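You operate a simulated robot arm through the tools that you are given. There is no shell and no other tool.

The job below is to be done with a simulated robot arm. You get a single attempt, and the scene is never put back.

Task
Pour the red-rimmed cup back into the purple-rimmed jug and dry the resting pipe.
Fine: the jug ends at 800 ml, spill nothing; put the cup back. Use the blue cloth and put it back. Set down upright: clear cup with a red rim.

It is judged by the outcome, as a careful person would: the job done as asked, and still so three seconds after it is handed in. It fails if anything else is knocked over, pushed out of place, dropped, spilled or broken. Flat cloth is picked up by pressing the open fingertips on it (5 to 10 N) and closing them slowly along it; thin cloth reads only 2 to 8 mm in the jaws.

Robot
A 7-joint arm with a fingered hand, fixed in place. Base frame: the origin is on the floor under the middle of its stand, x ahead of it, y to its left, z up; the work surface is at about z = 0.8. Lengths are in m, angles in degrees, forces in N, time in s.
It reaches about 1.164 m from its shoulder. Its first joint turns from -166.0 to 166.0 degrees. Payload 4.7 kg.
Tool frame: the origin (TCP) lies between the finger pads and is the grasp point; the fingertips stand 0.036 m ahead of it; z points along the fingers, y is the line along which they close. The gripper opens to 0.12 m; its body begins 0.042 m behind the TCP. The gripper is a hand of 5 fingers: y runs from the thumb to the fingers, the wrist lies at [-0.018, -0.122, -0.21] in the tool frame, and closing takes about 1.5 s.
Orientation is that of the tool frame in the base frame, as a unit quaternion [w, x, y, z]. With the fingers straight down and the wrist toward the robot, the tool's x, y and z point along [0, 1, 0], [1, 0, 0] and [0, 0, -1] of the base frame.

Tools
- The arm moves only by the tool step_arm. Its argument "increments" is a list of rows, each a list of 6 numbers: the shift along the tool's x, y, z in units of 50 mm (1.0 is 50 mm), then the turn, a rotation vector about the tool's x, y, z in units of 8 degrees (1.0 is 8 degrees). In form: [[tx, ty, tz, rx, ry, rz], ...]. A call has 1 to 20 rows; each row shifts and turns the commanded pose from where the row before left it, along the tool's axes as they then stand. "jaw" is the gripper command, from -1 (fully open) to 1 (shut), values between in proportion, set as the call begins (left out, the last holds). A call with a number of a shift or a turn outside -1 to 1 is refused whole. Rows are played at 5 a second. More than 0.05 m and 8.6 degrees between two rows, or a gripper value outside its range, and nothing of the call is played. Where a pose cannot be reached the arm comes as near as it can. A force on the tool above 80 N (or 10 N above the force at the start of the call, whichever is more), or a blocked arm, ends the call early, and 0.2 s more pass. Each finger travels about 0.045 m/s and halts on what it meets, pressing with about 28 N; the grip force reading is that of the motor and also rises with nothing between the fingers. The clock runs only during rows and for 0.2 s after the last one: add rows that do not move to give the fingers time. It gives the time, the measured TCP pose, the force on the tool (base axes), the opening and the grip force at its end, in the units of the frame above (readings bear some noise), with the torque about the TCP (base axes, N m) and any sound that the robot's microphone picked up.
- Cameras (640 x 400 px; columns grow to the right, rows downward): "scene" is fixed at [0.4005, 0.6501, 1.5887]; the picture's right is [-0.53, -0.85, 0.00], its down [-0.83, 0.52, -0.20] and it looks along [0.17, -0.10, -0.98] (base axes); focal length 250 px, centre (320, 200). "wrist" rides on the gripper at [0.073, -0.091, -0.143] in the tool frame; the picture's right is [-0.80, 0.28, -0.53], its down [-0.53, -0.73, 0.42] and it looks along [-0.27, 0.62, 0.74] (tool axes); focal length 234 px, centre (320, 200). There is no depth. A picture from a camera that has moved, and an enlarged one, comes with that camera's place and axes in the base frame and with its lens.
- grab_frame(camera): a new picture of that camera. The clock stands still meanwhile.
- curl_fingers(index, middle, ring, little, thumb_bend, thumb_turn): sets how far each is bent, from 0 (flat) to 100 (curled in); at 30 the hand is open as for a grip, at 70 the pads meet at the TCP. One left out holds its place. A second passes; each finger stops where it meets its share of the squeeze, and holds until it gets a number again. A gripper value or a shape takes the hand back. It gives what a move gives, with no picture; readings hold the bend of each and the force on index, middle, ring, little, thumb and palm. thumb_turn goes from beside the hand (0) to across from the fingers (100), as for a grip.
- hand_shape(shape): the hand has 5 fingers and takes this shape, open, in about a second: jaw (thumb against the fingers, like two jaws); tri (thumb and two fingers); tip (a fingertip pinch); poke (one finger out to press); point (the index stretched); flat (the hand flat); cup (the hand cupped); fist (a fist). The gripper value then closes the fingers along that shape, each until it touches; the sizes above hold for jaw. It gives what a move gives, with no picture.
- inspect(camera, box): a new picture of the part [left, top, right, bottom] of that camera's present view, enlarged. The clock stands still meanwhile.
- sign_off(): hands the job in; it is judged then, once.

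Nothing tells you positions but the pictures and the camera data. Unless the task says otherwise, let go and move clear before handing in.

The tools are called by a JSON object that holds its "api" and its "payload". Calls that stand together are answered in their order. step_arm: Moves the arm, as the interface text tells. Its arguments: {"type":"object","properties":{"increments":{"type":"array","items":{"type":"array","items":{"type":"number"}}},"jaw":{"type":"number"}},"required":["increments"]} The other tools are called the same way: hand_shape (shape) gives the hand a shape; curl_fingers (index, middle, ring, little, thumb_bend, thumb_turn) moves the fingers one by one; grab_frame (camera) takes a picture; inspect (camera, box) takes an enlarged picture of a part of a camera's view; sign_off () hands the job in.

At the start:

```text
time_s: 0.0
eef_pos: [0.3913, 0.5383, 1.2369]
orientation: [0.0, 0.708, 0.706, 0.0]
force: [-0.1, 0.3, -0.4]
ft_torque: [-0.01, 0.0, -0.01]
opening: 0.1197
grip_force: 0.0
shape: jaw
bend: [30.0, 30.0, 30.0, 30.0, 30.0, 98.0]
finger forces: [0.0, 0.2, 0.1, 0.0, 0.1, 0.0]
```

scene: 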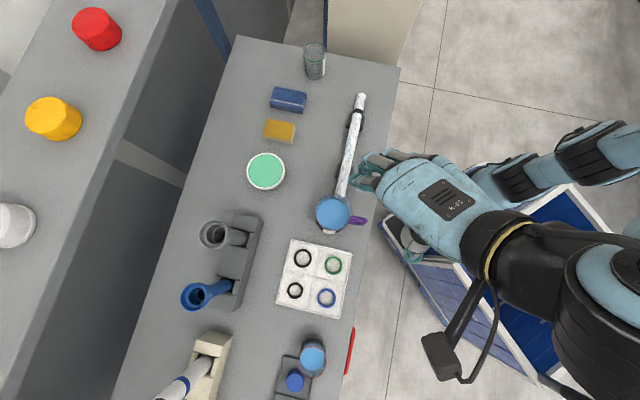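
wrist: 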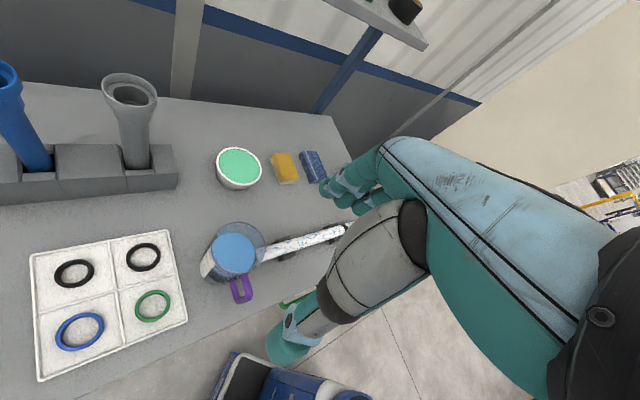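

I see a workbench with a jug (blue liquid, purple handle), a white pipe resting on stands, a blue cloth and other items; the red-rimmed cup seems to be near the bottom right of the scene picture. I'll look closer before moving.

{"api": "inspect", "payload": {"camera": "scene", "box": [240, 20, 420, 132]}}

{"api": "inspect", "payload": {"camera": "scene", "box": [260, 130, 420, 230]}}

{"api": "inspect", "payload": {"camera": "scene", "box": [220, 300, 380, 400]}}

{"api": "inspect", "payload": {"camera": "wrist", "box": [180, 130, 380, 310]}}

```text
3.56 times, centred on (330, 76) of scene
camera zoom: at [0.4005, 0.6501, 1.5887], right [-0.53, -0.85, 0.0], down [-0.83, 0.52, -0.2], along [0.17, -0.1, -0.98], focal length 890 px, centre (284, 641)
```

zoom: 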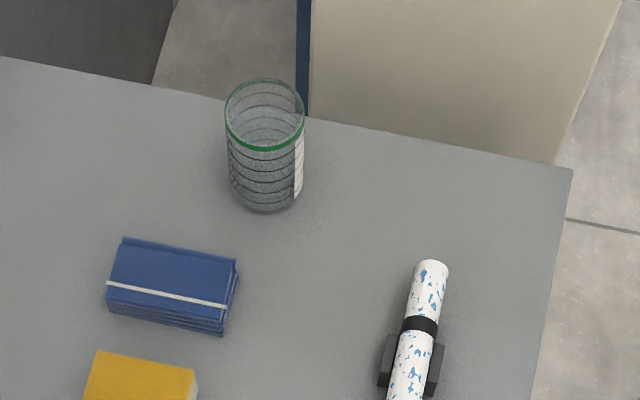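

```text
4.00 times, centred on (340, 180) of scene
camera zoom: at [0.4005, 0.6501, 1.5887], right [-0.53, -0.85, 0.0], down [-0.83, 0.52, -0.2], along [0.17, -0.1, -0.98], focal length 1001 px, centre (240, 280)
```

zoom: 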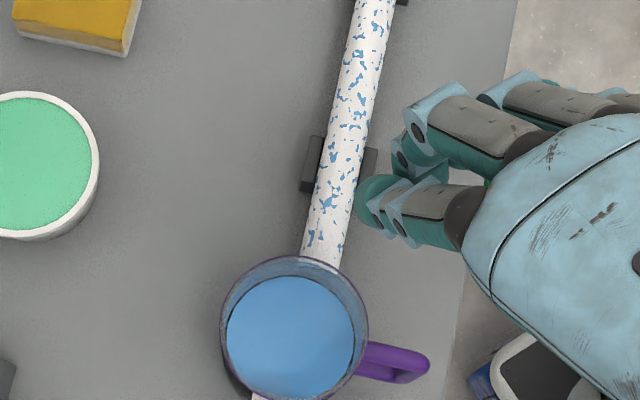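

```text
4.00 times, centred on (300, 350) of scene
camera zoom: at [0.4005, 0.6501, 1.5887], right [-0.53, -0.85, 0.0], down [-0.83, 0.52, -0.2], along [0.17, -0.1, -0.98], focal length 1001 px, centre (400, -400)
```

zoom: 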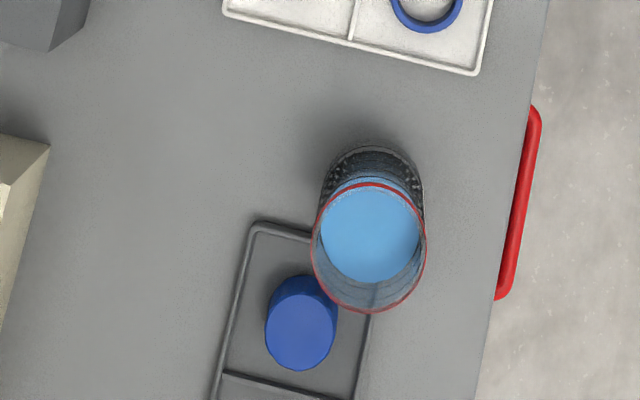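

```text
2.22 times, centred on (280, 220) of wrist
camera zoom: at [0.3008, 0.611, 1.3798], right [0.28, -0.8, 0.53], down [-0.73, -0.53, -0.42], along [0.62, -0.27, -0.74], focal length 520 px, centre (409, 156)
```

zoom: 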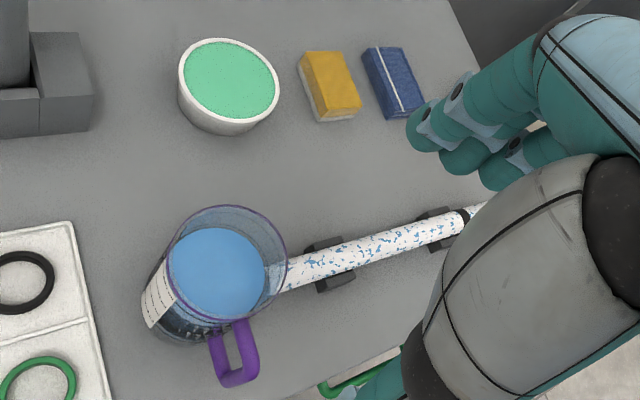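

The red-rimmed cup stands at about [0.19, 0.81], the jug at about [0.47, 0.57], the wet pipe runs from there to about [0.76, 0.26] and the folded blue cloth is at about [0.89, 0.48]. First I'll move the hand up and left to look at the scale on the jug with the wrist camera.

{"api": "step_arm", "payload": {"increments": [[0.367, -0.467, 0.633, 0, 0, 0], [0.367, -0.467, 0.633, 0, 0, 0], [0.367, -0.467, 0.633, 0, 0, 0], [0.367, -0.467, 0.633, 0, 0, 0], [0.367, -0.467, 0.633, 0, 0, 0], [0.367, -0.467, 0.633, 0, 0, 0], [0, 0, 0, -0.86, -0.375, 0], [0, 0, 0, -0.86, -0.375, 0], [0, 0, 0, -0.86, -0.375, 0], [0, 0, 0, -0.86, -0.375, 0], [0, 0, 0, 0, 0, 0]]}}

{"api": "grab_frame", "payload": {"camera": "wrist"}}

{"api": "grab_frame", "payload": {"camera": "scene"}}

```text
time_s: 2.4
eef_pos: [0.2512, 0.6491, 1.0475]
orientation: [0.241, 0.683, 0.683, 0.095]
force: [-0.3, -0.3, -0.2]
ft_torque: [0.02, 0.0, 0.0]
opening: 0.12
grip_force: 0.0
shape: jaw
bend: [30.0, 30.0, 30.0, 30.0, 30.0, 98.0]
finger forces: [0.1, 0.0, 0.1, 0.0, 0.0, 0.0]
```

```text
taken
camera wrist: at [0.1082, 0.7441, 1.1146], right [-0.03, -0.67, 0.74], down [-0.48, -0.64, -0.6], along [0.88, -0.38, -0.3], focal length 234 px, centre (320, 200)
```

wrist: 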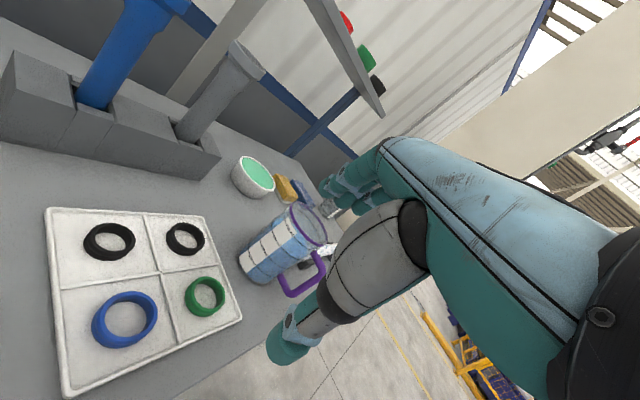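

```text
taken
```

scene: 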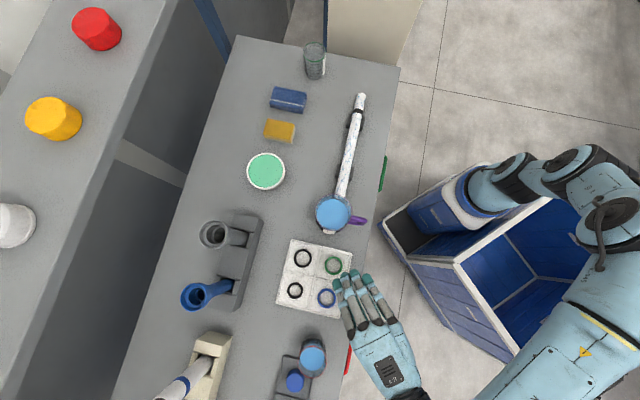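

The jug with its white scale now shows from the left. I'll enlarge it, and also look at the cup.

{"api": "inspect", "payload": {"camera": "wrist", "box": [225, 195, 345, 300]}}

{"api": "inspect", "payload": {"camera": "scene", "box": [270, 320, 366, 380]}}

{"api": "inspect", "payload": {"camera": "scene", "box": [300, 170, 396, 245]}}

```text
3.81 times, centred on (285, 248) of wrist
camera zoom: at [0.1082, 0.7441, 1.1146], right [-0.03, -0.67, 0.74], down [-0.48, -0.64, -0.6], along [0.88, -0.38, -0.3], focal length 892 px, centre (453, 19)
```

zoom: 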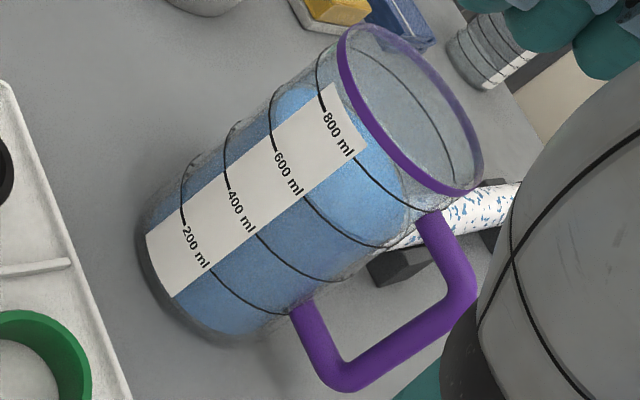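

```text
6.67 times, centred on (318, 350) of scene
camera zoom: at [0.4005, 0.6501, 1.5887], right [-0.53, -0.85, 0.0], down [-0.83, 0.52, -0.2], along [0.17, -0.1, -0.98], focal length 1668 px, centre (333, -800)
```

zoom: 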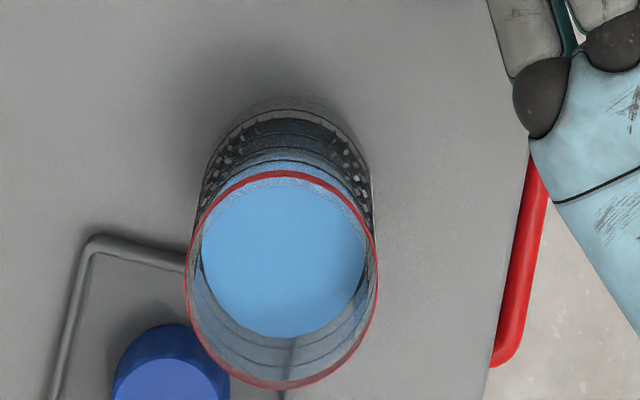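

```text
5.33 times, centred on (348, 208) of scene
camera zoom: at [0.4005, 0.6501, 1.5887], right [-0.53, -0.85, 0.0], down [-0.83, 0.52, -0.2], along [0.17, -0.1, -0.98], focal length 1334 px, centre (171, 160)
```

zoom: 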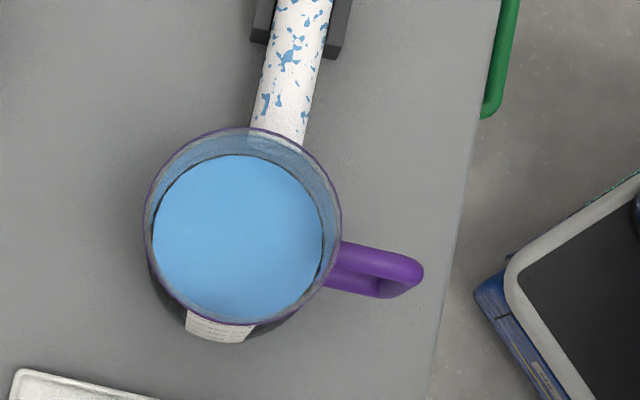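

The jug is marked every 200 ml and the level lies somewhere between 600 and 800 ml. I'll zoom in more tightly to read it.

{"api": "inspect", "payload": {"camera": "wrist", "box": [268, 196, 332, 256]}}

{"api": "inspect", "payload": {"camera": "wrist", "box": [310, 160, 390, 215]}}

```text
6.67 times, centred on (300, 226) of wrist
camera zoom: at [0.1082, 0.7441, 1.1146], right [-0.03, -0.67, 0.74], down [-0.48, -0.64, -0.6], along [0.88, -0.38, -0.3], focal length 1561 px, centre (453, 27)
```

zoom: 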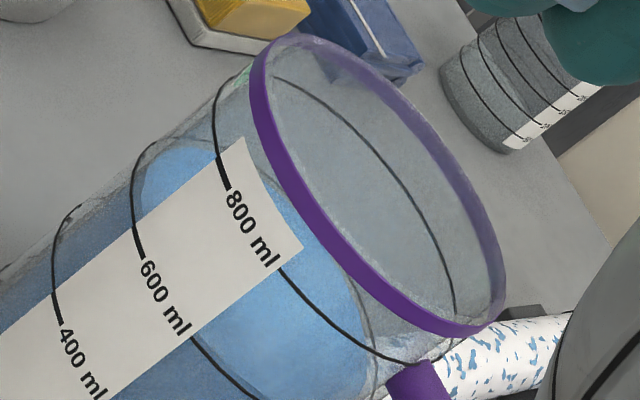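

```text
7.27 times, centred on (350, 188) of wrist
camera zoom: at [0.1082, 0.7441, 1.1146], right [-0.03, -0.67, 0.74], down [-0.48, -0.64, -0.6], along [0.88, -0.38, -0.3], focal length 1703 px, centre (102, 291)
```

zoom: 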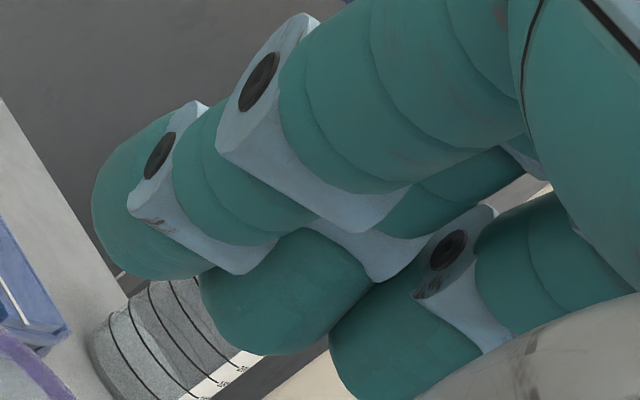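

The level is hard to read from above, so I'll lower the wrist camera and look nearly level at the jug.

{"api": "step_arm", "payload": {"increments": [[0, 0, 0, -0.688, -0.3, 0], [0, 0, 0, -0.688, -0.3, 0], [0, 0, 0, -0.688, -0.3, 0], [0.228, -0.522, 0.513, 0, 0, 0], [0.228, -0.522, 0.513, 0, 0, 0], [0.228, -0.522, 0.513, 0, 0, 0], [0, 0, 0, 0, 0, 0]]}}

{"api": "grab_frame", "payload": {"camera": "wrist"}}

```text
time_s: 4.0
eef_pos: [0.2516, 0.6499, 0.9312]
orientation: [0.379, 0.646, 0.646, 0.149]
force: [-0.9, -0.2, 0.9]
ft_torque: [-0.02, 0.02, 0.01]
opening: 0.1198
grip_force: 0.0
shape: jaw
bend: [30.0, 30.0, 30.0, 30.0, 30.0, 98.0]
finger forces: [0.0, 0.1, 0.0, 0.0, 0.0, 0.0]
```

```text
taken
camera wrist: at [0.0973, 0.7491, 0.943], right [-0.25, -0.57, 0.78], down [-0.3, -0.72, -0.63], along [0.92, -0.4, 0.01], focal length 234 px, centre (320, 200)
```

wrist: 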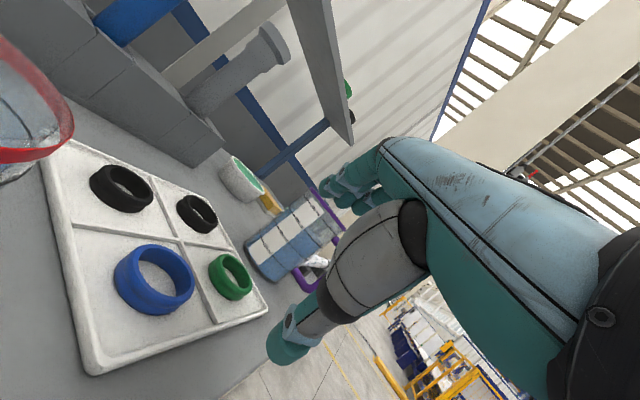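

{"api": "inspect", "payload": {"camera": "wrist", "box": [232, 178, 348, 290]}}

{"api": "inspect", "payload": {"camera": "wrist", "box": [0, 40, 90, 190]}}

```text
3.57 times, centred on (290, 234) of wrist
camera zoom: at [0.0973, 0.7491, 0.943], right [-0.25, -0.57, 0.78], down [-0.3, -0.72, -0.63], along [0.92, -0.4, 0.01], focal length 836 px, centre (427, 79)
```

zoom: 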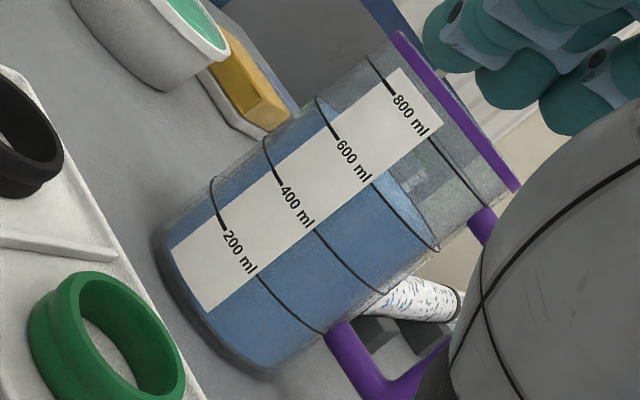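

```text
2.67 times, centred on (45, 115) of wrist
camera zoom: at [0.0973, 0.7491, 0.943], right [-0.25, -0.57, 0.78], down [-0.3, -0.72, -0.63], along [0.92, -0.4, 0.01], focal length 624 px, centre (1053, 427)
```

zoom: 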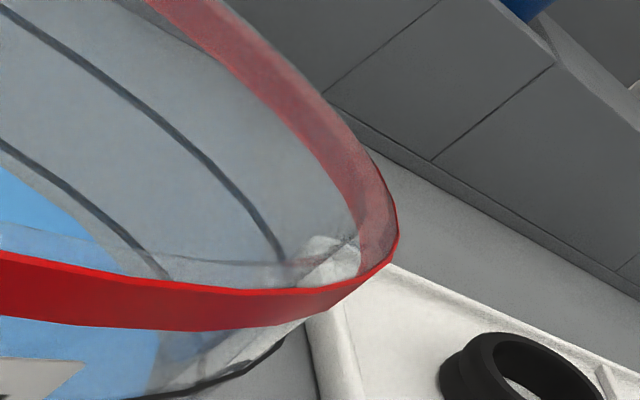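

The jug level seems close to the 600 line. I'll enlarge that spot further.

{"api": "inspect", "payload": {"camera": "wrist", "box": [310, 198, 360, 256]}}

{"api": "inspect", "payload": {"camera": "wrist", "box": [306, 190, 346, 240]}}

```text
6.90 times, centred on (335, 227) of wrist
camera zoom: at [0.0973, 0.7491, 0.943], right [-0.25, -0.57, 0.78], down [-0.3, -0.72, -0.63], along [0.92, -0.4, 0.01], focal length 1615 px, centre (217, 14)
```

zoom: 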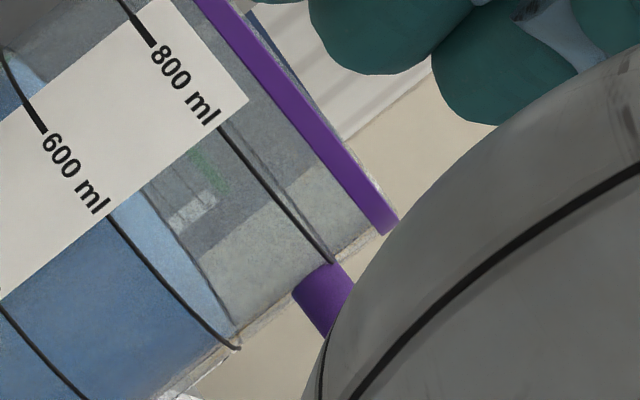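

```text
8.00 times, centred on (326, 215) of wrist
camera zoom: at [0.0973, 0.7491, 0.943], right [-0.25, -0.57, 0.78], down [-0.3, -0.72, -0.63], along [0.92, -0.4, 0.01], focal length 1873 px, centre (272, 80)
```

zoom: 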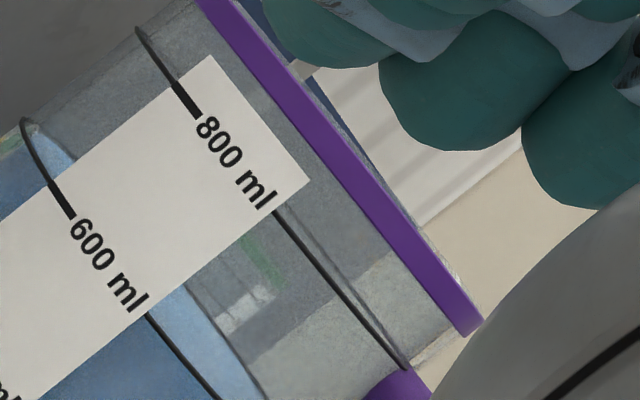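

The jug's level lies right at the 600 ml ring, so about 200 ml has to come from the cup. Next I'll back away, turn the hand into a sideways grasp posture facing the cup, and read the cup's own scale.

{"api": "step_arm", "payload": {"increments": [[-0.634, -0.057, -0.473, 0, 0, 0], [-0.634, -0.057, -0.473, 0, 0, 0], [-0.634, -0.057, -0.473, 0, 0, 0], [0, 0, 0, 0.3, 0.868, 0.3], [0, 0, 0, 0.3, 0.868, 0.3], [0, 0, 0, 0.3, 0.868, 0.3], [0, 0, 0, 0.3, 0.868, 0.3], [0, 0, 0, 0.3, 0.868, 0.3], [0, 0, 0, 0.3, 0.868, 0.3], [0, 0, 0, 0.3, 0.868, 0.3], [0, 0, 0, 0.3, 0.868, 0.3], [0, 0, 0, 0.3, 0.868, 0.3], [0, 0, 0, 0.3, 0.868, 0.3], [0, 0, 0, 0.3, 0.868, 0.3], [0, 0, 0, 0.3, 0.868, 0.3], [0, 0, 0, 0.3, 0.868, 0.3], [0, 0, 0, 0.3, 0.868, 0.3], [0, 0, 0, 0.3, 0.868, 0.3], [0, 0, 0, 0, 0, 0]]}}

{"api": "grab_frame", "payload": {"camera": "wrist"}}

{"api": "grab_frame", "payload": {"camera": "scene"}}

```text
time_s: 8.0
eef_pos: [0.1969, 0.5801, 1.0669]
orientation: [-0.376, 0.564, 0.574, 0.459]
force: [-0.4, 0.3, 0.9]
ft_torque: [0.03, 0.01, 0.0]
opening: 0.1201
grip_force: 0.0
shape: jaw
bend: [30.0, 30.0, 30.0, 30.0, 30.0, 98.0]
finger forces: [0.0, 0.0, 0.0, 0.0, 0.1, 0.0]
out of reach, approached as far as the arm can: row 3, 15, 16, 17, 18
```

```text
taken
camera wrist: at [0.0895, 0.47, 1.1683], right [0.3, -0.76, -0.58], down [-0.65, 0.29, -0.71], along [0.7, 0.58, -0.41], focal length 234 px, centre (320, 200)
```

wrist: 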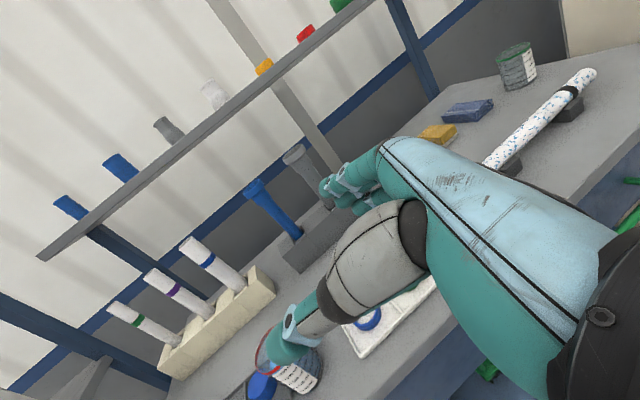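

```text
taken
```

scene: 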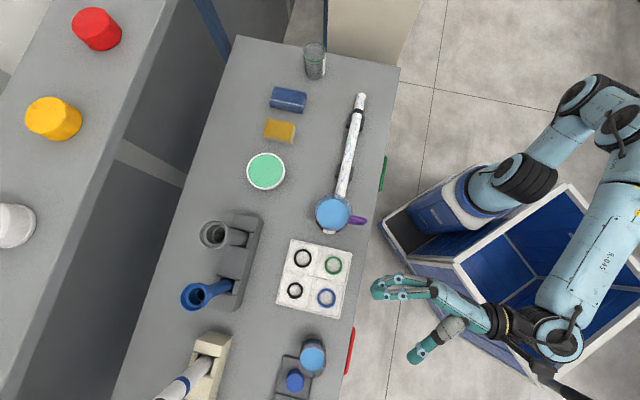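

The arm cannot fold in so close to its base, but the hand already points nearly level toward the cup. I'll enlarge the cup in this view.

{"api": "inspect", "payload": {"camera": "wrist", "box": [235, 320, 345, 400]}}

{"api": "inspect", "payload": {"camera": "wrist", "box": [470, 50, 620, 180]}}

{"api": "inspect", "payload": {"camera": "wrist", "box": [410, 80, 520, 160]}}

```text
5.00 times, centred on (290, 360) of wrist
camera zoom: at [0.0895, 0.47, 1.1683], right [0.3, -0.76, -0.58], down [-0.65, 0.29, -0.71], along [0.7, 0.58, -0.41], focal length 1171 px, centre (470, -600)
```

zoom: 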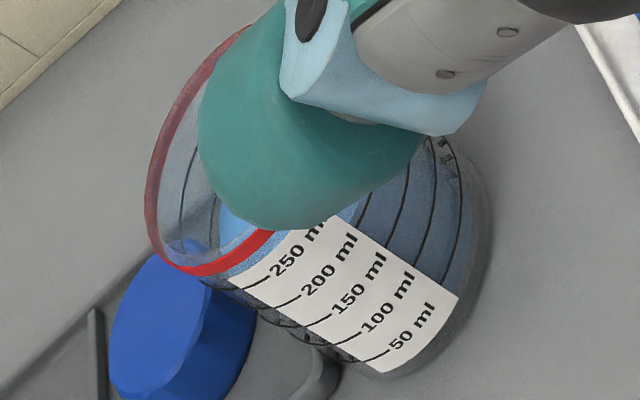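

```text
3.08 times, centred on (545, 115) of wrist
camera zoom: at [0.0895, 0.47, 1.1683], right [0.3, -0.76, -0.58], down [-0.65, 0.29, -0.71], along [0.7, 0.58, -0.41], focal length 720 px, centre (-372, 462)
```

zoom: 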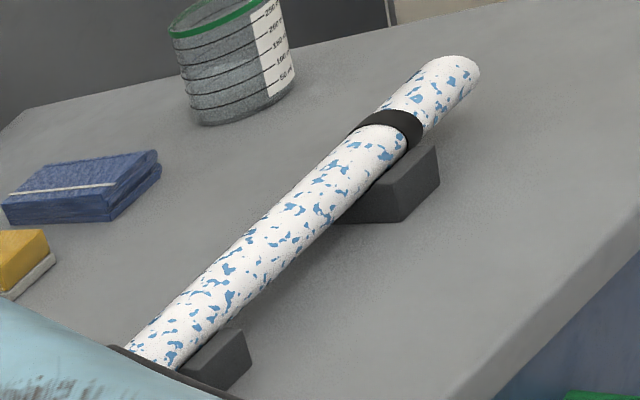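

```text
5.00 times, centred on (465, 120) of wrist
camera zoom: at [0.0895, 0.47, 1.1683], right [0.3, -0.76, -0.58], down [-0.65, 0.29, -0.71], along [0.7, 0.58, -0.41], focal length 1171 px, centre (-405, 600)
```

zoom: 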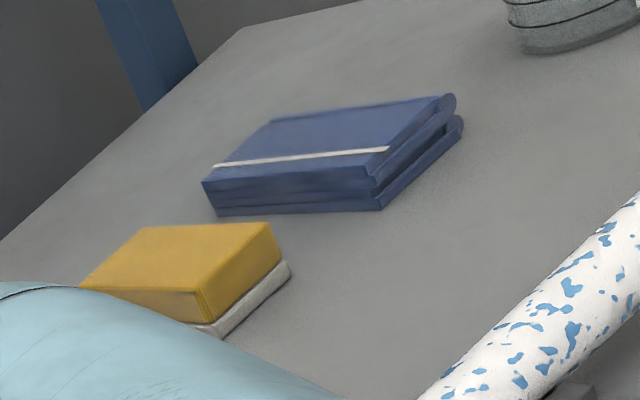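

The cup's scale runs 50–250 ml, and the space around it is tight: a ring tray on one side and a blue cap on the other. I'll look at the hand's finger layout and at the cup's neighbourhood before planning the grasp.

{"api": "inspect", "payload": {"camera": "scene", "box": [350, 255, 520, 361]}}

{"api": "inspect", "payload": {"camera": "scene", "box": [230, 230, 370, 400]}}

```text
3.76 times, centred on (435, 308) of scene
camera zoom: at [0.4005, 0.6501, 1.5887], right [-0.53, -0.85, 0.0], down [-0.83, 0.52, -0.2], along [0.17, -0.1, -0.98], focal length 942 px, centre (-113, -207)
```

zoom: 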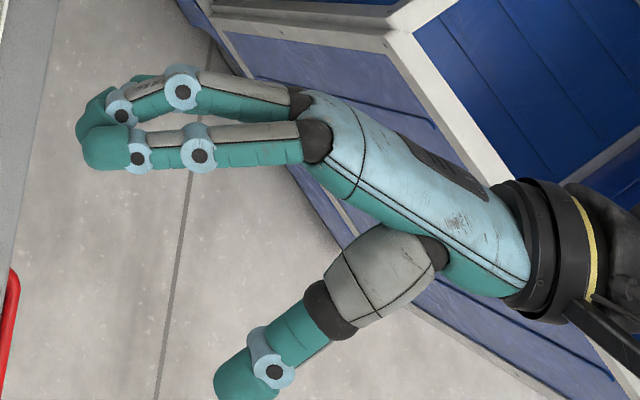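

```text
2.35 times, centred on (300, 315) of scene
camera zoom: at [0.4005, 0.6501, 1.5887], right [-0.53, -0.85, 0.0], down [-0.83, 0.52, -0.2], along [0.17, -0.1, -0.98], focal length 589 px, centre (367, -71)
```

zoom: 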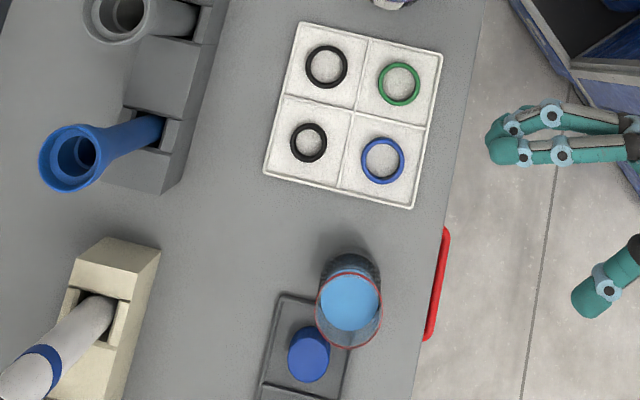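

The hand is wide compared with the 9 cm cup, so I'll try the three-finger shape in free air here and see where the spare fingers go.

{"api": "hand_shape", "payload": {"shape": "tri"}}

{"api": "inspect", "payload": {"camera": "scene", "box": [350, 255, 520, 361]}}

{"api": "grab_frame", "payload": {"camera": "wrist"}}

```text
time_s: 8.9
eef_pos: [0.1973, 0.58, 1.0662]
orientation: [-0.376, 0.565, 0.573, 0.459]
force: [0.0, -0.4, -0.2]
ft_torque: [0.0, -0.02, -0.01]
opening: 0.1199
grip_force: 0.1
shape: tri
bend: [30.0, 30.0, 99.0, 99.0, 30.0, 98.0]
finger forces: [0.1, 0.0, 0.0, 0.0, 0.0, 0.0]
```

```text
3.76 times, centred on (435, 308) of scene
camera zoom: at [0.4005, 0.6501, 1.5887], right [-0.53, -0.85, 0.0], down [-0.83, 0.52, -0.2], along [0.17, -0.1, -0.98], focal length 942 px, centre (-113, -207)
```

zoom: 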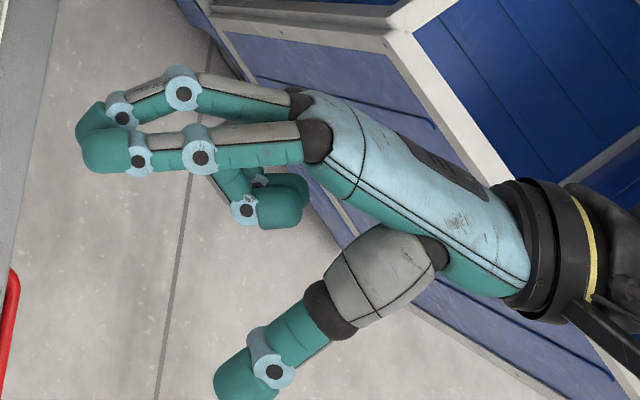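

```text
taken
camera wrist: at [0.0894, 0.47, 1.1681], right [0.3, -0.76, -0.58], down [-0.65, 0.29, -0.71], along [0.7, 0.58, -0.41], focal length 234 px, centre (320, 200)
```

wrist: 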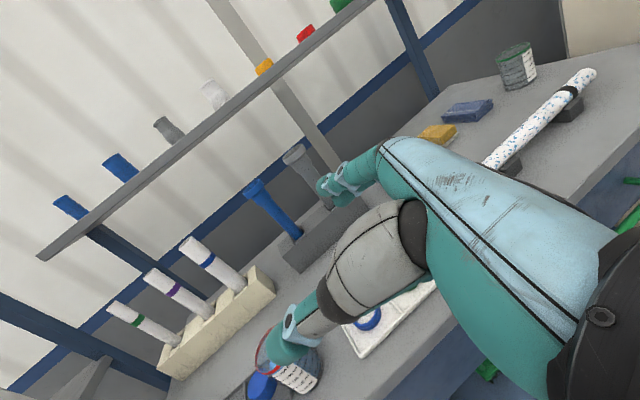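

The three-finger shape only folds the lower fingers in, so it doesn't help with table clearance. I'll go back to the jaw shape and move forward toward a point above the cup, then read where the pose really is.

{"api": "hand_shape", "payload": {"shape": "jaw"}}

{"api": "step_arm", "payload": {"increments": [[0.3, 0, 0.7, 0, 0, 0], [0.3, 0, 0.7, 0, 0, 0], [0.3, 0, 0.7, 0, 0, 0], [0, 0, 0, 0, 0, 0]]}}

{"api": "grab_frame", "payload": {"camera": "wrist"}}

```text
time_s: 9.8
eef_pos: [0.198, 0.5801, 1.0673]
orientation: [-0.376, 0.565, 0.574, 0.459]
force: [-0.5, -0.5, 0.2]
ft_torque: [-0.01, 0.0, 0.0]
opening: 0.1202
grip_force: 0.0
shape: jaw
bend: [30.0, 30.0, 30.0, 30.0, 30.0, 98.0]
finger forces: [0.0, 0.0, 0.0, 0.0, 0.0, 0.0]
```

```text
time_s: 10.8
eef_pos: [0.203, 0.694, 1.0782]
orientation: [-0.375, 0.565, 0.574, 0.459]
force: [-0.6, 0.3, -0.8]
ft_torque: [0.0, 0.0, -0.02]
opening: 0.1199
grip_force: 0.1
shape: jaw
bend: [30.0, 30.0, 30.0, 30.0, 30.0, 98.0]
finger forces: [0.1, 0.0, 0.0, 0.0, 0.0, 0.0]
```

```text
taken
camera wrist: at [0.0946, 0.584, 1.1801], right [0.3, -0.76, -0.58], down [-0.65, 0.29, -0.71], along [0.7, 0.58, -0.41], focal length 234 px, centre (320, 200)
```

wrist: 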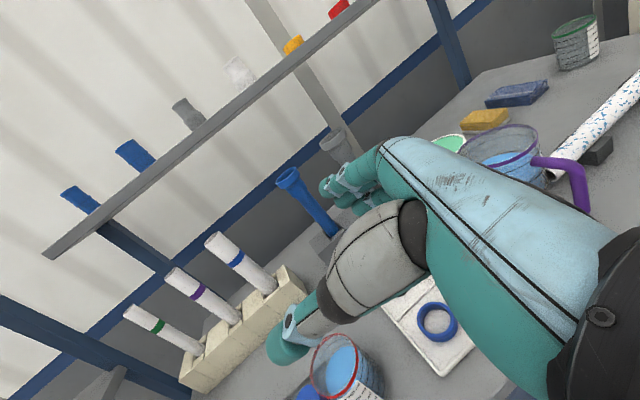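

The commanded pose follows the measured one, good. I'll enlarge the cup to read its content.

{"api": "inspect", "payload": {"camera": "wrist", "box": [280, 310, 400, 400]}}

{"api": "inspect", "payload": {"camera": "wrist", "box": [440, 110, 620, 220]}}

```text
4.44 times, centred on (340, 355) of wrist
camera zoom: at [0.0946, 0.584, 1.1801], right [0.3, -0.76, -0.58], down [-0.65, 0.29, -0.71], along [0.7, 0.58, -0.41], focal length 1041 px, centre (231, -489)
```

zoom: 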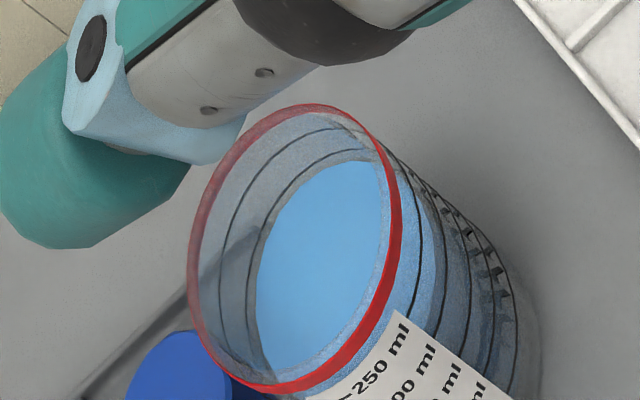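

```text
3.56 times, centred on (530, 165) of wrist
camera zoom: at [0.0946, 0.584, 1.1801], right [0.3, -0.76, -0.58], down [-0.65, 0.29, -0.71], along [0.7, 0.58, -0.41], focal length 833 px, centre (-427, 324)
```

zoom: 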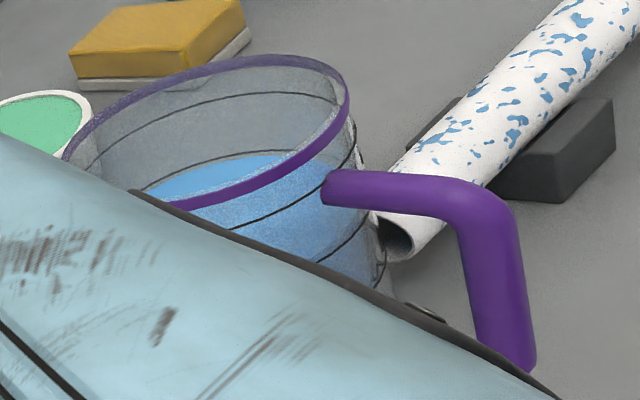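

The cup's surface is right at its 200 ml ring and the jug at 600 ml, so the whole cup must go in (600 + 200 = 800). Before touching the cup I'll rehearse the forward-tipping pour pose empty-handed, high above the jug, to learn what the arm can reach.

{"api": "step_arm", "payload": {"increments": [[0, 0, 0, 0.605, 0.304, 0.589], [0.29, 0.66, -0.58, 0, -1, 0], [0.206, 0.66, -0.614, 0, -1, 0], [0.119, 0.66, -0.637, 0, -1, 0], [0.029, 0.66, -0.647, 0, -1, 0], [-0.062, 0.66, -0.645, 0, -1, 0], [-0.151, 0.66, -0.63, 0, -1, 0], [-0.237, 0.66, -0.603, 0, -1, 0], [-0.319, 0.66, -0.565, 0, -1, 0], [0, 0, 0, 0, -1, 0], [0, 0, 0, 0, -1, 0], [0, 0, 0, 0, -1, 0], [0, 0, 0, 0, -1, 0], [0, 0, 0, 0, -1, 0], [0, 0, 0, 0, -1, 0], [0, 0, 0, 0, 0, 0]]}}

{"api": "grab_frame", "payload": {"camera": "scene"}}

{"api": "grab_frame", "payload": {"camera": "wrist"}}

```text
time_s: 14.2
eef_pos: [0.4641, 0.4946, 1.2357]
orientation: [0.178, 0.685, 0.684, -0.178]
force: [-0.7, 0.3, 0.4]
ft_torque: [0.01, -0.04, -0.04]
opening: 0.1202
grip_force: 0.1
shape: jaw
bend: [30.0, 30.0, 30.0, 30.0, 30.0, 98.0]
finger forces: [0.0, 0.1, 0.0, 0.0, 0.1, 0.0]
out of reach, approached as far as the arm can: row 14, 15
```

```text
taken
```

scene: 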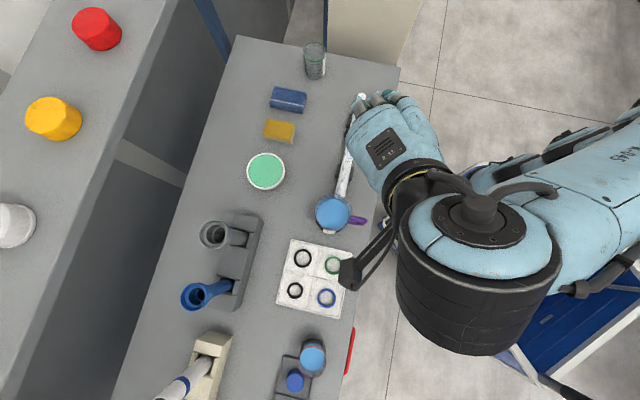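

```text
taken
camera wrist: at [0.3752, 0.6265, 1.3255], right [0.28, -0.45, 0.85], down [-0.73, -0.67, -0.11], along [0.62, -0.59, -0.51], focal length 234 px, centre (320, 200)
```

wrist: 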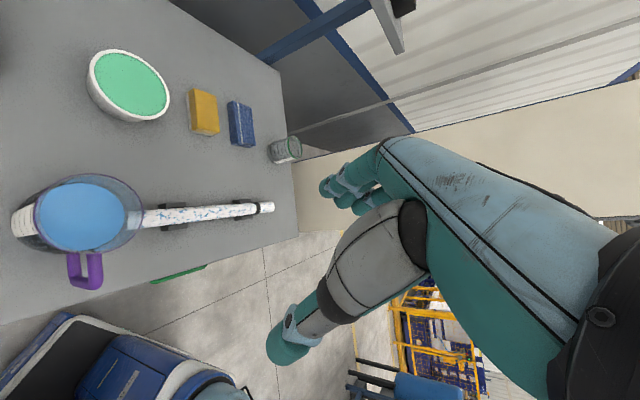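

The rehearsal reached a hand pitch of about 119°, enough to tip the cup past 100°. I'll check the same posture lower, at the actual pouring place just above the jug.

{"api": "step_arm", "payload": {"increments": [[0.647, 0.01, 0.647, 0, 0, 0], [0.647, 0.01, 0.647, 0, 0, 0], [0.647, 0.01, 0.647, 0, 0, 0], [0.647, 0.01, 0.647, 0, 0, 0], [0, 0, 0, 0, -0.5, 0], [0, 0, 0, 0, -0.5, 0], [0, 0, 0, 0, 0, 0]]}}

{"api": "inspect", "payload": {"camera": "scene", "box": [280, 60, 500, 260]}}

{"api": "grab_frame", "payload": {"camera": "wrist"}}

```text
time_s: 15.8
eef_pos: [0.4676, 0.5451, 1.0604]
orientation: [0.225, 0.67, 0.67, -0.225]
force: [-0.7, 1.2, 0.8]
ft_torque: [0.0, 0.04, -0.01]
opening: 0.1199
grip_force: 0.0
shape: jaw
bend: [30.0, 30.0, 30.0, 30.0, 30.0, 98.0]
finger forces: [0.1, 0.1, 0.1, 0.0, 0.0, 0.0]
```

```text
2.00 times, centred on (390, 160) of scene
camera zoom: at [0.4005, 0.6501, 1.5887], right [-0.53, -0.85, 0.0], down [-0.83, 0.52, -0.2], along [0.17, -0.1, -0.98], focal length 500 px, centre (180, 280)
```

zoom: 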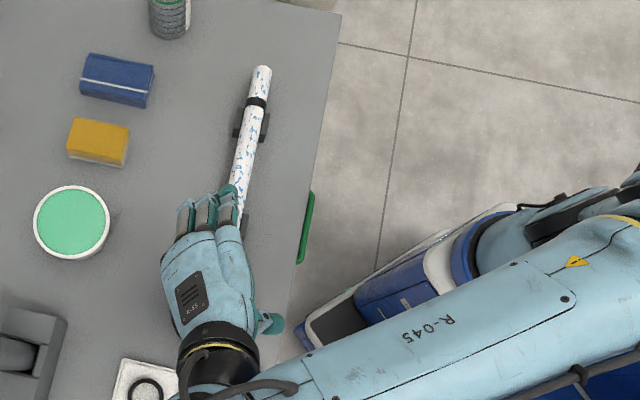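

```text
taken
camera wrist: at [0.3773, 0.6881, 1.1298], right [0.28, -0.32, 0.9], down [-0.73, -0.68, -0.02], along [0.62, -0.66, -0.43], focal length 234 px, centre (320, 200)
```

wrist: 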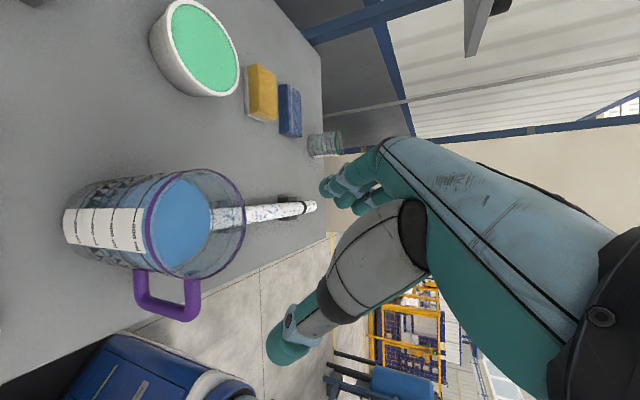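

The pour posture is fully reachable (pitch 127°). From here I'll measure the jug's rim more precisely.

{"api": "inspect", "payload": {"camera": "wrist", "box": [50, 155, 260, 330]}}

{"api": "inspect", "payload": {"camera": "wrist", "box": [230, 50, 350, 160]}}

```text
2.29 times, centred on (155, 242) of wrist
camera zoom: at [0.3773, 0.6881, 1.1298], right [0.28, -0.32, 0.9], down [-0.73, -0.68, -0.02], along [0.62, -0.66, -0.43], focal length 535 px, centre (697, 103)
```

zoom: 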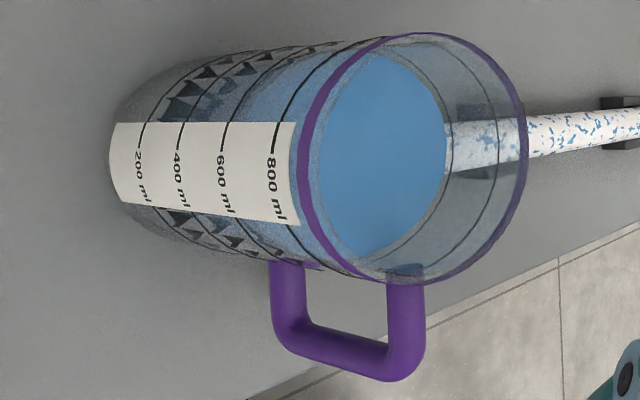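

```text
3.64 times, centred on (290, 105) of wrist
camera zoom: at [0.3773, 0.6881, 1.1298], right [0.28, -0.32, 0.9], down [-0.73, -0.68, -0.02], along [0.62, -0.66, -0.43], focal length 852 px, centre (429, 546)
```

zoom: 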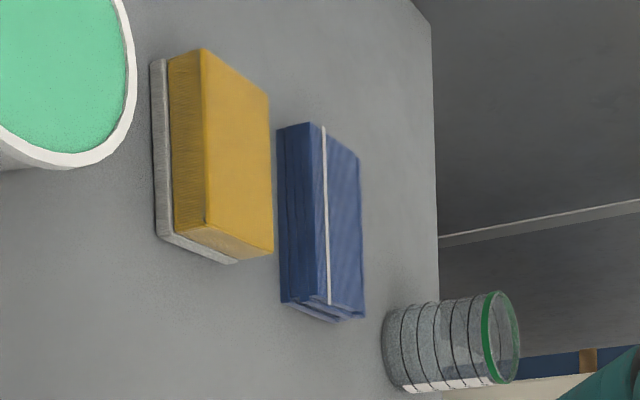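

The jug's rim centre is at about [0.466, 0.572], rim height 0.95, and the cup's centre at about [0.176, 0.813] with its rim near 0.886. I'll now go back along the same path to a point above and behind the cup, with the hand pitched slightly down and pointing along the cup–cap line.

{"api": "step_arm", "payload": {"increments": [[-0.6, 0, -0.8, 0, 0, 0], [-0.6, 0, -0.8, 0, 0, 0], [-0.6, 0, -0.8, 0, 0, 0], [0, 0, 0, 0, 1, 0], [0, 0, 0, 0, 1, 0], [0, 0, 0, 0, 1, 0], [0, 0, 0, 0, 1, 0], [0, 0, 0, 0, 1, 0], [0, 0, 0, 0, 1, 0], [0.416, -0.719, 0.412, 0, 1, 0], [0.355, -0.719, 0.466, 0, 1, 0], [0.287, -0.719, 0.511, 0, 1, 0], [0.213, -0.719, 0.546, 0, 1, 0], [0.135, -0.719, 0.57, 0, 1, 0], [0.054, -0.719, 0.583, 0, 1, 0], [-0.028, -0.719, 0.585, 0, 1, 0], [-0.109, -0.719, 0.576, 0, 1, 0], [0, 0, 0, 0.886, 0, -0.237], [0, 0, 0, 0.886, 0, -0.237], [0, 0, 0, 0.886, 0, -0.237]]}}

{"api": "grab_frame", "payload": {"camera": "wrist"}}

{"api": "grab_frame", "payload": {"camera": "scene"}}

```text
time_s: 20.0
eef_pos: [0.1782, 0.7422, 1.0457]
orientation: [-0.504, 0.443, 0.659, 0.34]
force: [-0.8, 0.0, -0.2]
ft_torque: [-0.01, 0.03, 0.0]
opening: 0.1199
grip_force: 0.0
shape: jaw
bend: [30.0, 30.0, 30.0, 30.0, 30.0, 98.0]
finger forces: [0.0, 0.0, 0.1, 0.0, 0.0, 0.0]
out of reach, approached as far as the arm can: row 3, 17
```

```text
taken
camera wrist: at [0.1403, 0.5967, 1.1528], right [0.53, -0.56, -0.64], down [-0.78, -0.02, -0.62], along [0.33, 0.83, -0.45], focal length 234 px, centre (320, 200)
```

wrist: 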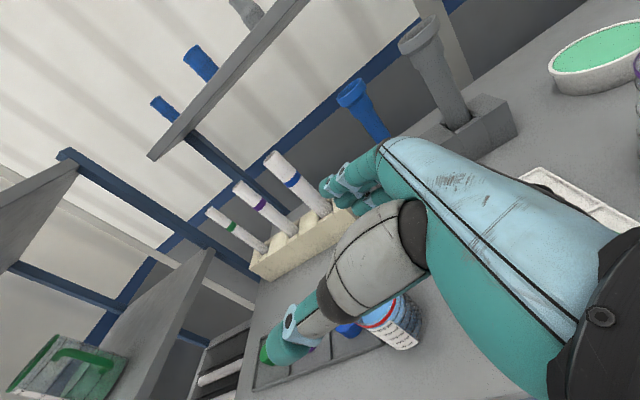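

```text
taken
```

scene: 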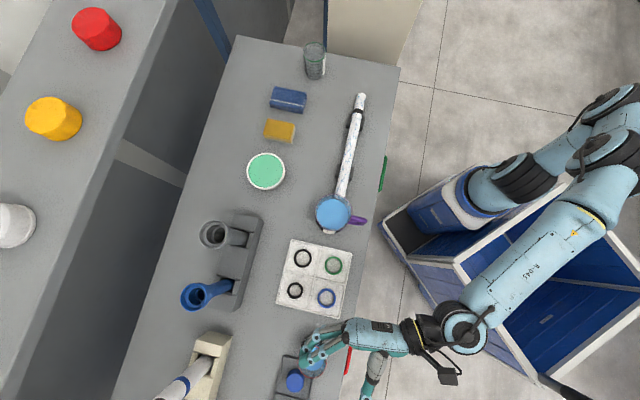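

The orientation is as wanted and the TCP is at [0.178, 0.742, 1.046]. I'll check the cup from here with both cameras before moving over it.

{"api": "inspect", "payload": {"camera": "wrist", "box": [320, 270, 440, 370]}}

{"api": "inspect", "payload": {"camera": "scene", "box": [260, 305, 420, 400]}}

```text
4.00 times, centred on (380, 320) of wrist
camera zoom: at [0.1403, 0.5967, 1.1528], right [0.53, -0.56, -0.64], down [-0.78, -0.02, -0.62], along [0.33, 0.83, -0.45], focal length 937 px, centre (80, -280)
```

zoom: 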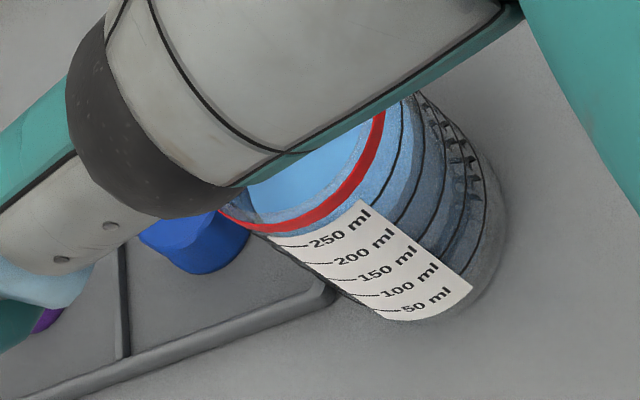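

```text
4.00 times, centred on (340, 352) of scene
camera zoom: at [0.4005, 0.6501, 1.5887], right [-0.53, -0.85, 0.0], down [-0.83, 0.52, -0.2], along [0.17, -0.1, -0.98], focal length 1001 px, centre (240, -410)
```

zoom: 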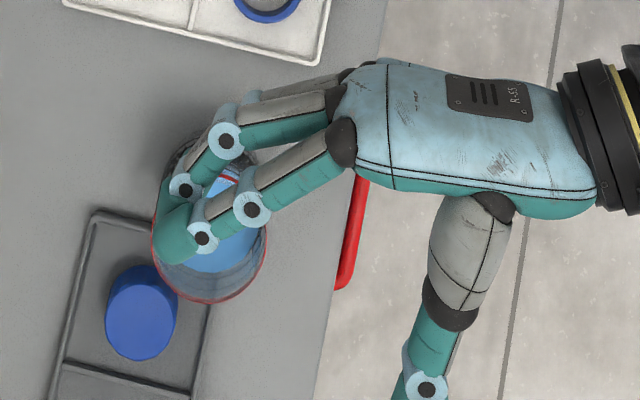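

The cup stands beside a low tray holding the blue cap. I'll move over the cup at z = 1.0, still clear of its rim, and check alignment from above.

{"api": "step_arm", "payload": {"increments": [[-0.299, 0.241, 0.647, 0, 0, 0], [-0.299, 0.241, 0.647, 0, 0, 0], [0, 0, 0, 0, 0, 0]]}}

{"api": "inspect", "payload": {"camera": "scene", "box": [260, 305, 420, 400]}}

{"api": "inspect", "payload": {"camera": "wrist", "box": [240, 180, 440, 340]}}

```text
time_s: 20.8
eef_pos: [0.1809, 0.8091, 1.0103]
orientation: [-0.503, 0.446, 0.659, 0.337]
force: [0.3, -0.1, -0.6]
ft_torque: [-0.02, -0.02, 0.01]
opening: 0.1198
grip_force: 0.1
shape: jaw
bend: [30.0, 30.0, 30.0, 30.0, 30.0, 98.0]
finger forces: [0.1, 0.0, 0.0, 0.0, 0.0, 0.0]
out of reach, approached as far as the arm can: row 1, 2
```

```text
4.00 times, centred on (340, 352) of scene
camera zoom: at [0.4005, 0.6501, 1.5887], right [-0.53, -0.85, 0.0], down [-0.83, 0.52, -0.2], along [0.17, -0.1, -0.98], focal length 1001 px, centre (240, -410)
```

zoom: 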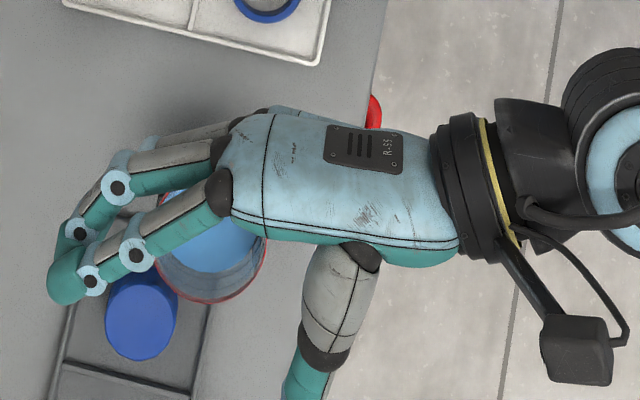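

```text
2.50 times, centred on (340, 260) of wrist
camera zoom: at [0.1418, 0.6644, 1.1193], right [0.53, -0.57, -0.63], down [-0.78, -0.03, -0.62], along [0.34, 0.82, -0.46], focal length 585 px, centre (270, 50)
```

zoom: 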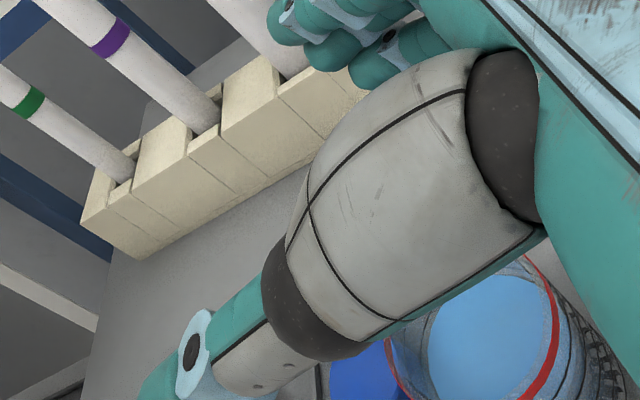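

The fingers will straddle the cup once lowered. The arm reported being at its reach limit, so I'll descend partway (tips still above the rim) and check the measured pose.

{"api": "step_arm", "payload": {"increments": [[-0.598, -0.032, 0.101, 0, 0, 0], [-0.598, -0.032, 0.101, 0, 0, 0], [0, 0, 0, 0, 0, 0]]}}

{"api": "inspect", "payload": {"camera": "scene", "box": [260, 305, 420, 400]}}

```text
time_s: 21.6
eef_pos: [0.1774, 0.8269, 0.9915]
orientation: [-0.499, 0.449, 0.662, 0.333]
force: [-0.3, -0.1, 0.0]
ft_torque: [0.01, 0.04, 0.02]
opening: 0.1199
grip_force: 0.1
shape: jaw
bend: [30.0, 30.0, 30.0, 30.0, 30.0, 98.0]
finger forces: [0.0, 0.1, 0.0, 0.0, 0.1, 0.1]
out of reach, approached as far as the arm can: row 1, 2
```

```text
4.00 times, centred on (340, 352) of scene
camera zoom: at [0.4005, 0.6501, 1.5887], right [-0.53, -0.85, 0.0], down [-0.83, 0.52, -0.2], along [0.17, -0.1, -0.98], focal length 1001 px, centre (240, -410)
```

zoom: 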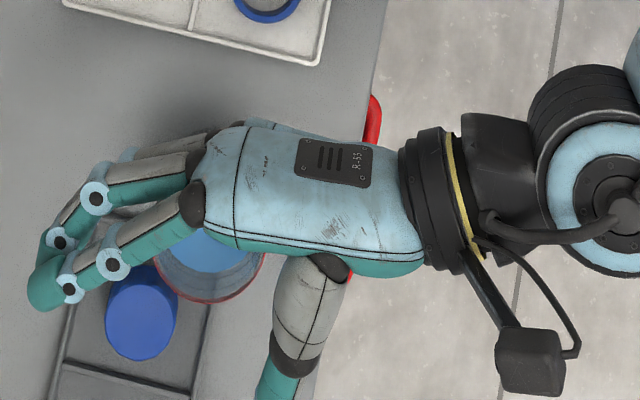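

In this heading the arm can't come any lower. I'll rise a little, turn the heading to the right (toward base +y), and test whether the descent works from there.

{"api": "step_arm", "payload": {"increments": [[0.773, 0, -0.207, 0, 0, 0], [0, 0, 0, -0.966, 0, 0.259], [0, 0, 0, -0.966, 0, 0.259], [0, 0, 0, -0.966, 0, 0.259], [0, 0, 0, 0, 0, 0]]}}

{"api": "grab_frame", "payload": {"camera": "scene"}}

```text
time_s: 22.8
eef_pos: [0.1778, 0.8267, 1.0308]
orientation: [-0.422, 0.572, 0.551, 0.438]
force: [-0.1, 1.4, -0.1]
ft_torque: [-0.02, 0.03, -0.02]
opening: 0.1198
grip_force: 0.1
shape: jaw
bend: [30.0, 30.0, 30.0, 30.0, 30.0, 98.0]
finger forces: [0.0, 0.0, 0.1, 0.0, 0.0, 0.0]
```

```text
taken
```

scene: 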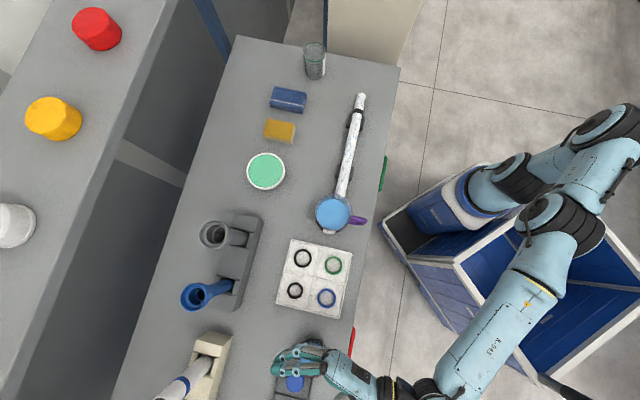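

This heading is reachable so far. I'll lower to z = 0.96 over the cup (tips still above the rim) and check.

{"api": "step_arm", "payload": {"increments": [[-0.751, -0.018, -0.064, 0, 0, 0], [-0.751, -0.018, -0.064, 0, 0, 0], [0, 0, 0, 0, 0, 0]]}}

{"api": "inspect", "payload": {"camera": "scene", "box": [240, 290, 420, 400]}}

{"api": "inspect", "payload": {"camera": "wrist", "box": [200, 160, 460, 380]}}

```text
time_s: 23.6
eef_pos: [0.1707, 0.8211, 0.9794]
orientation: [-0.417, 0.575, 0.554, 0.434]
force: [-0.2, -0.3, -0.3]
ft_torque: [0.03, -0.07, -0.03]
opening: 0.12
grip_force: 0.1
shape: jaw
bend: [30.0, 30.0, 30.0, 30.0, 30.0, 98.0]
finger forces: [0.0, 0.1, 0.0, 0.0, 0.0, 0.1]
out of reach, approached as far as the arm can: row 2
```

```text
3.56 times, centred on (330, 345) of scene
camera zoom: at [0.4005, 0.6501, 1.5887], right [-0.53, -0.85, 0.0], down [-0.83, 0.52, -0.2], along [0.17, -0.1, -0.98], focal length 890 px, centre (284, -316)
```

zoom: 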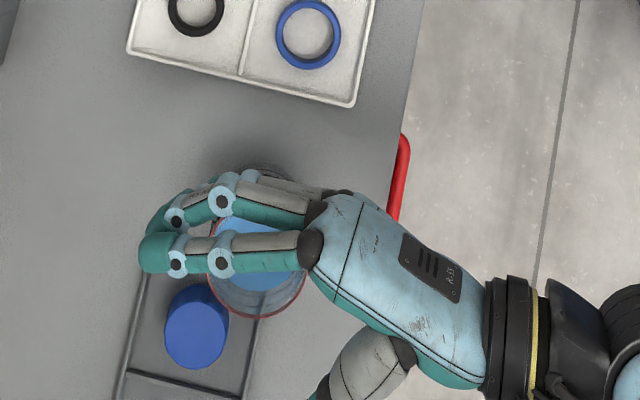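

```text
1.82 times, centred on (330, 270) of wrist
camera zoom: at [0.0758, 0.7066, 1.089], right [0.25, -0.74, -0.63], down [-0.72, 0.29, -0.63], along [0.64, 0.61, -0.46], focal length 426 px, centre (302, 73)
```

zoom: 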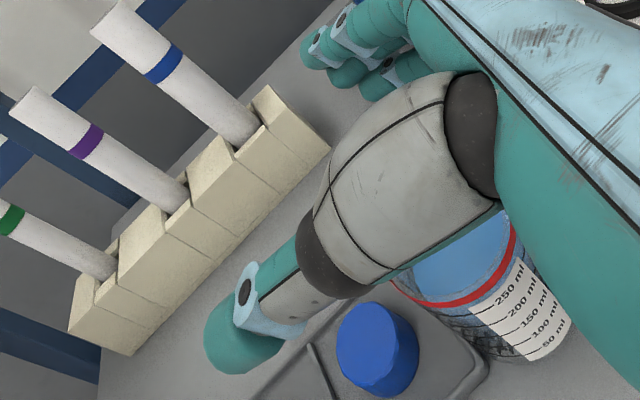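

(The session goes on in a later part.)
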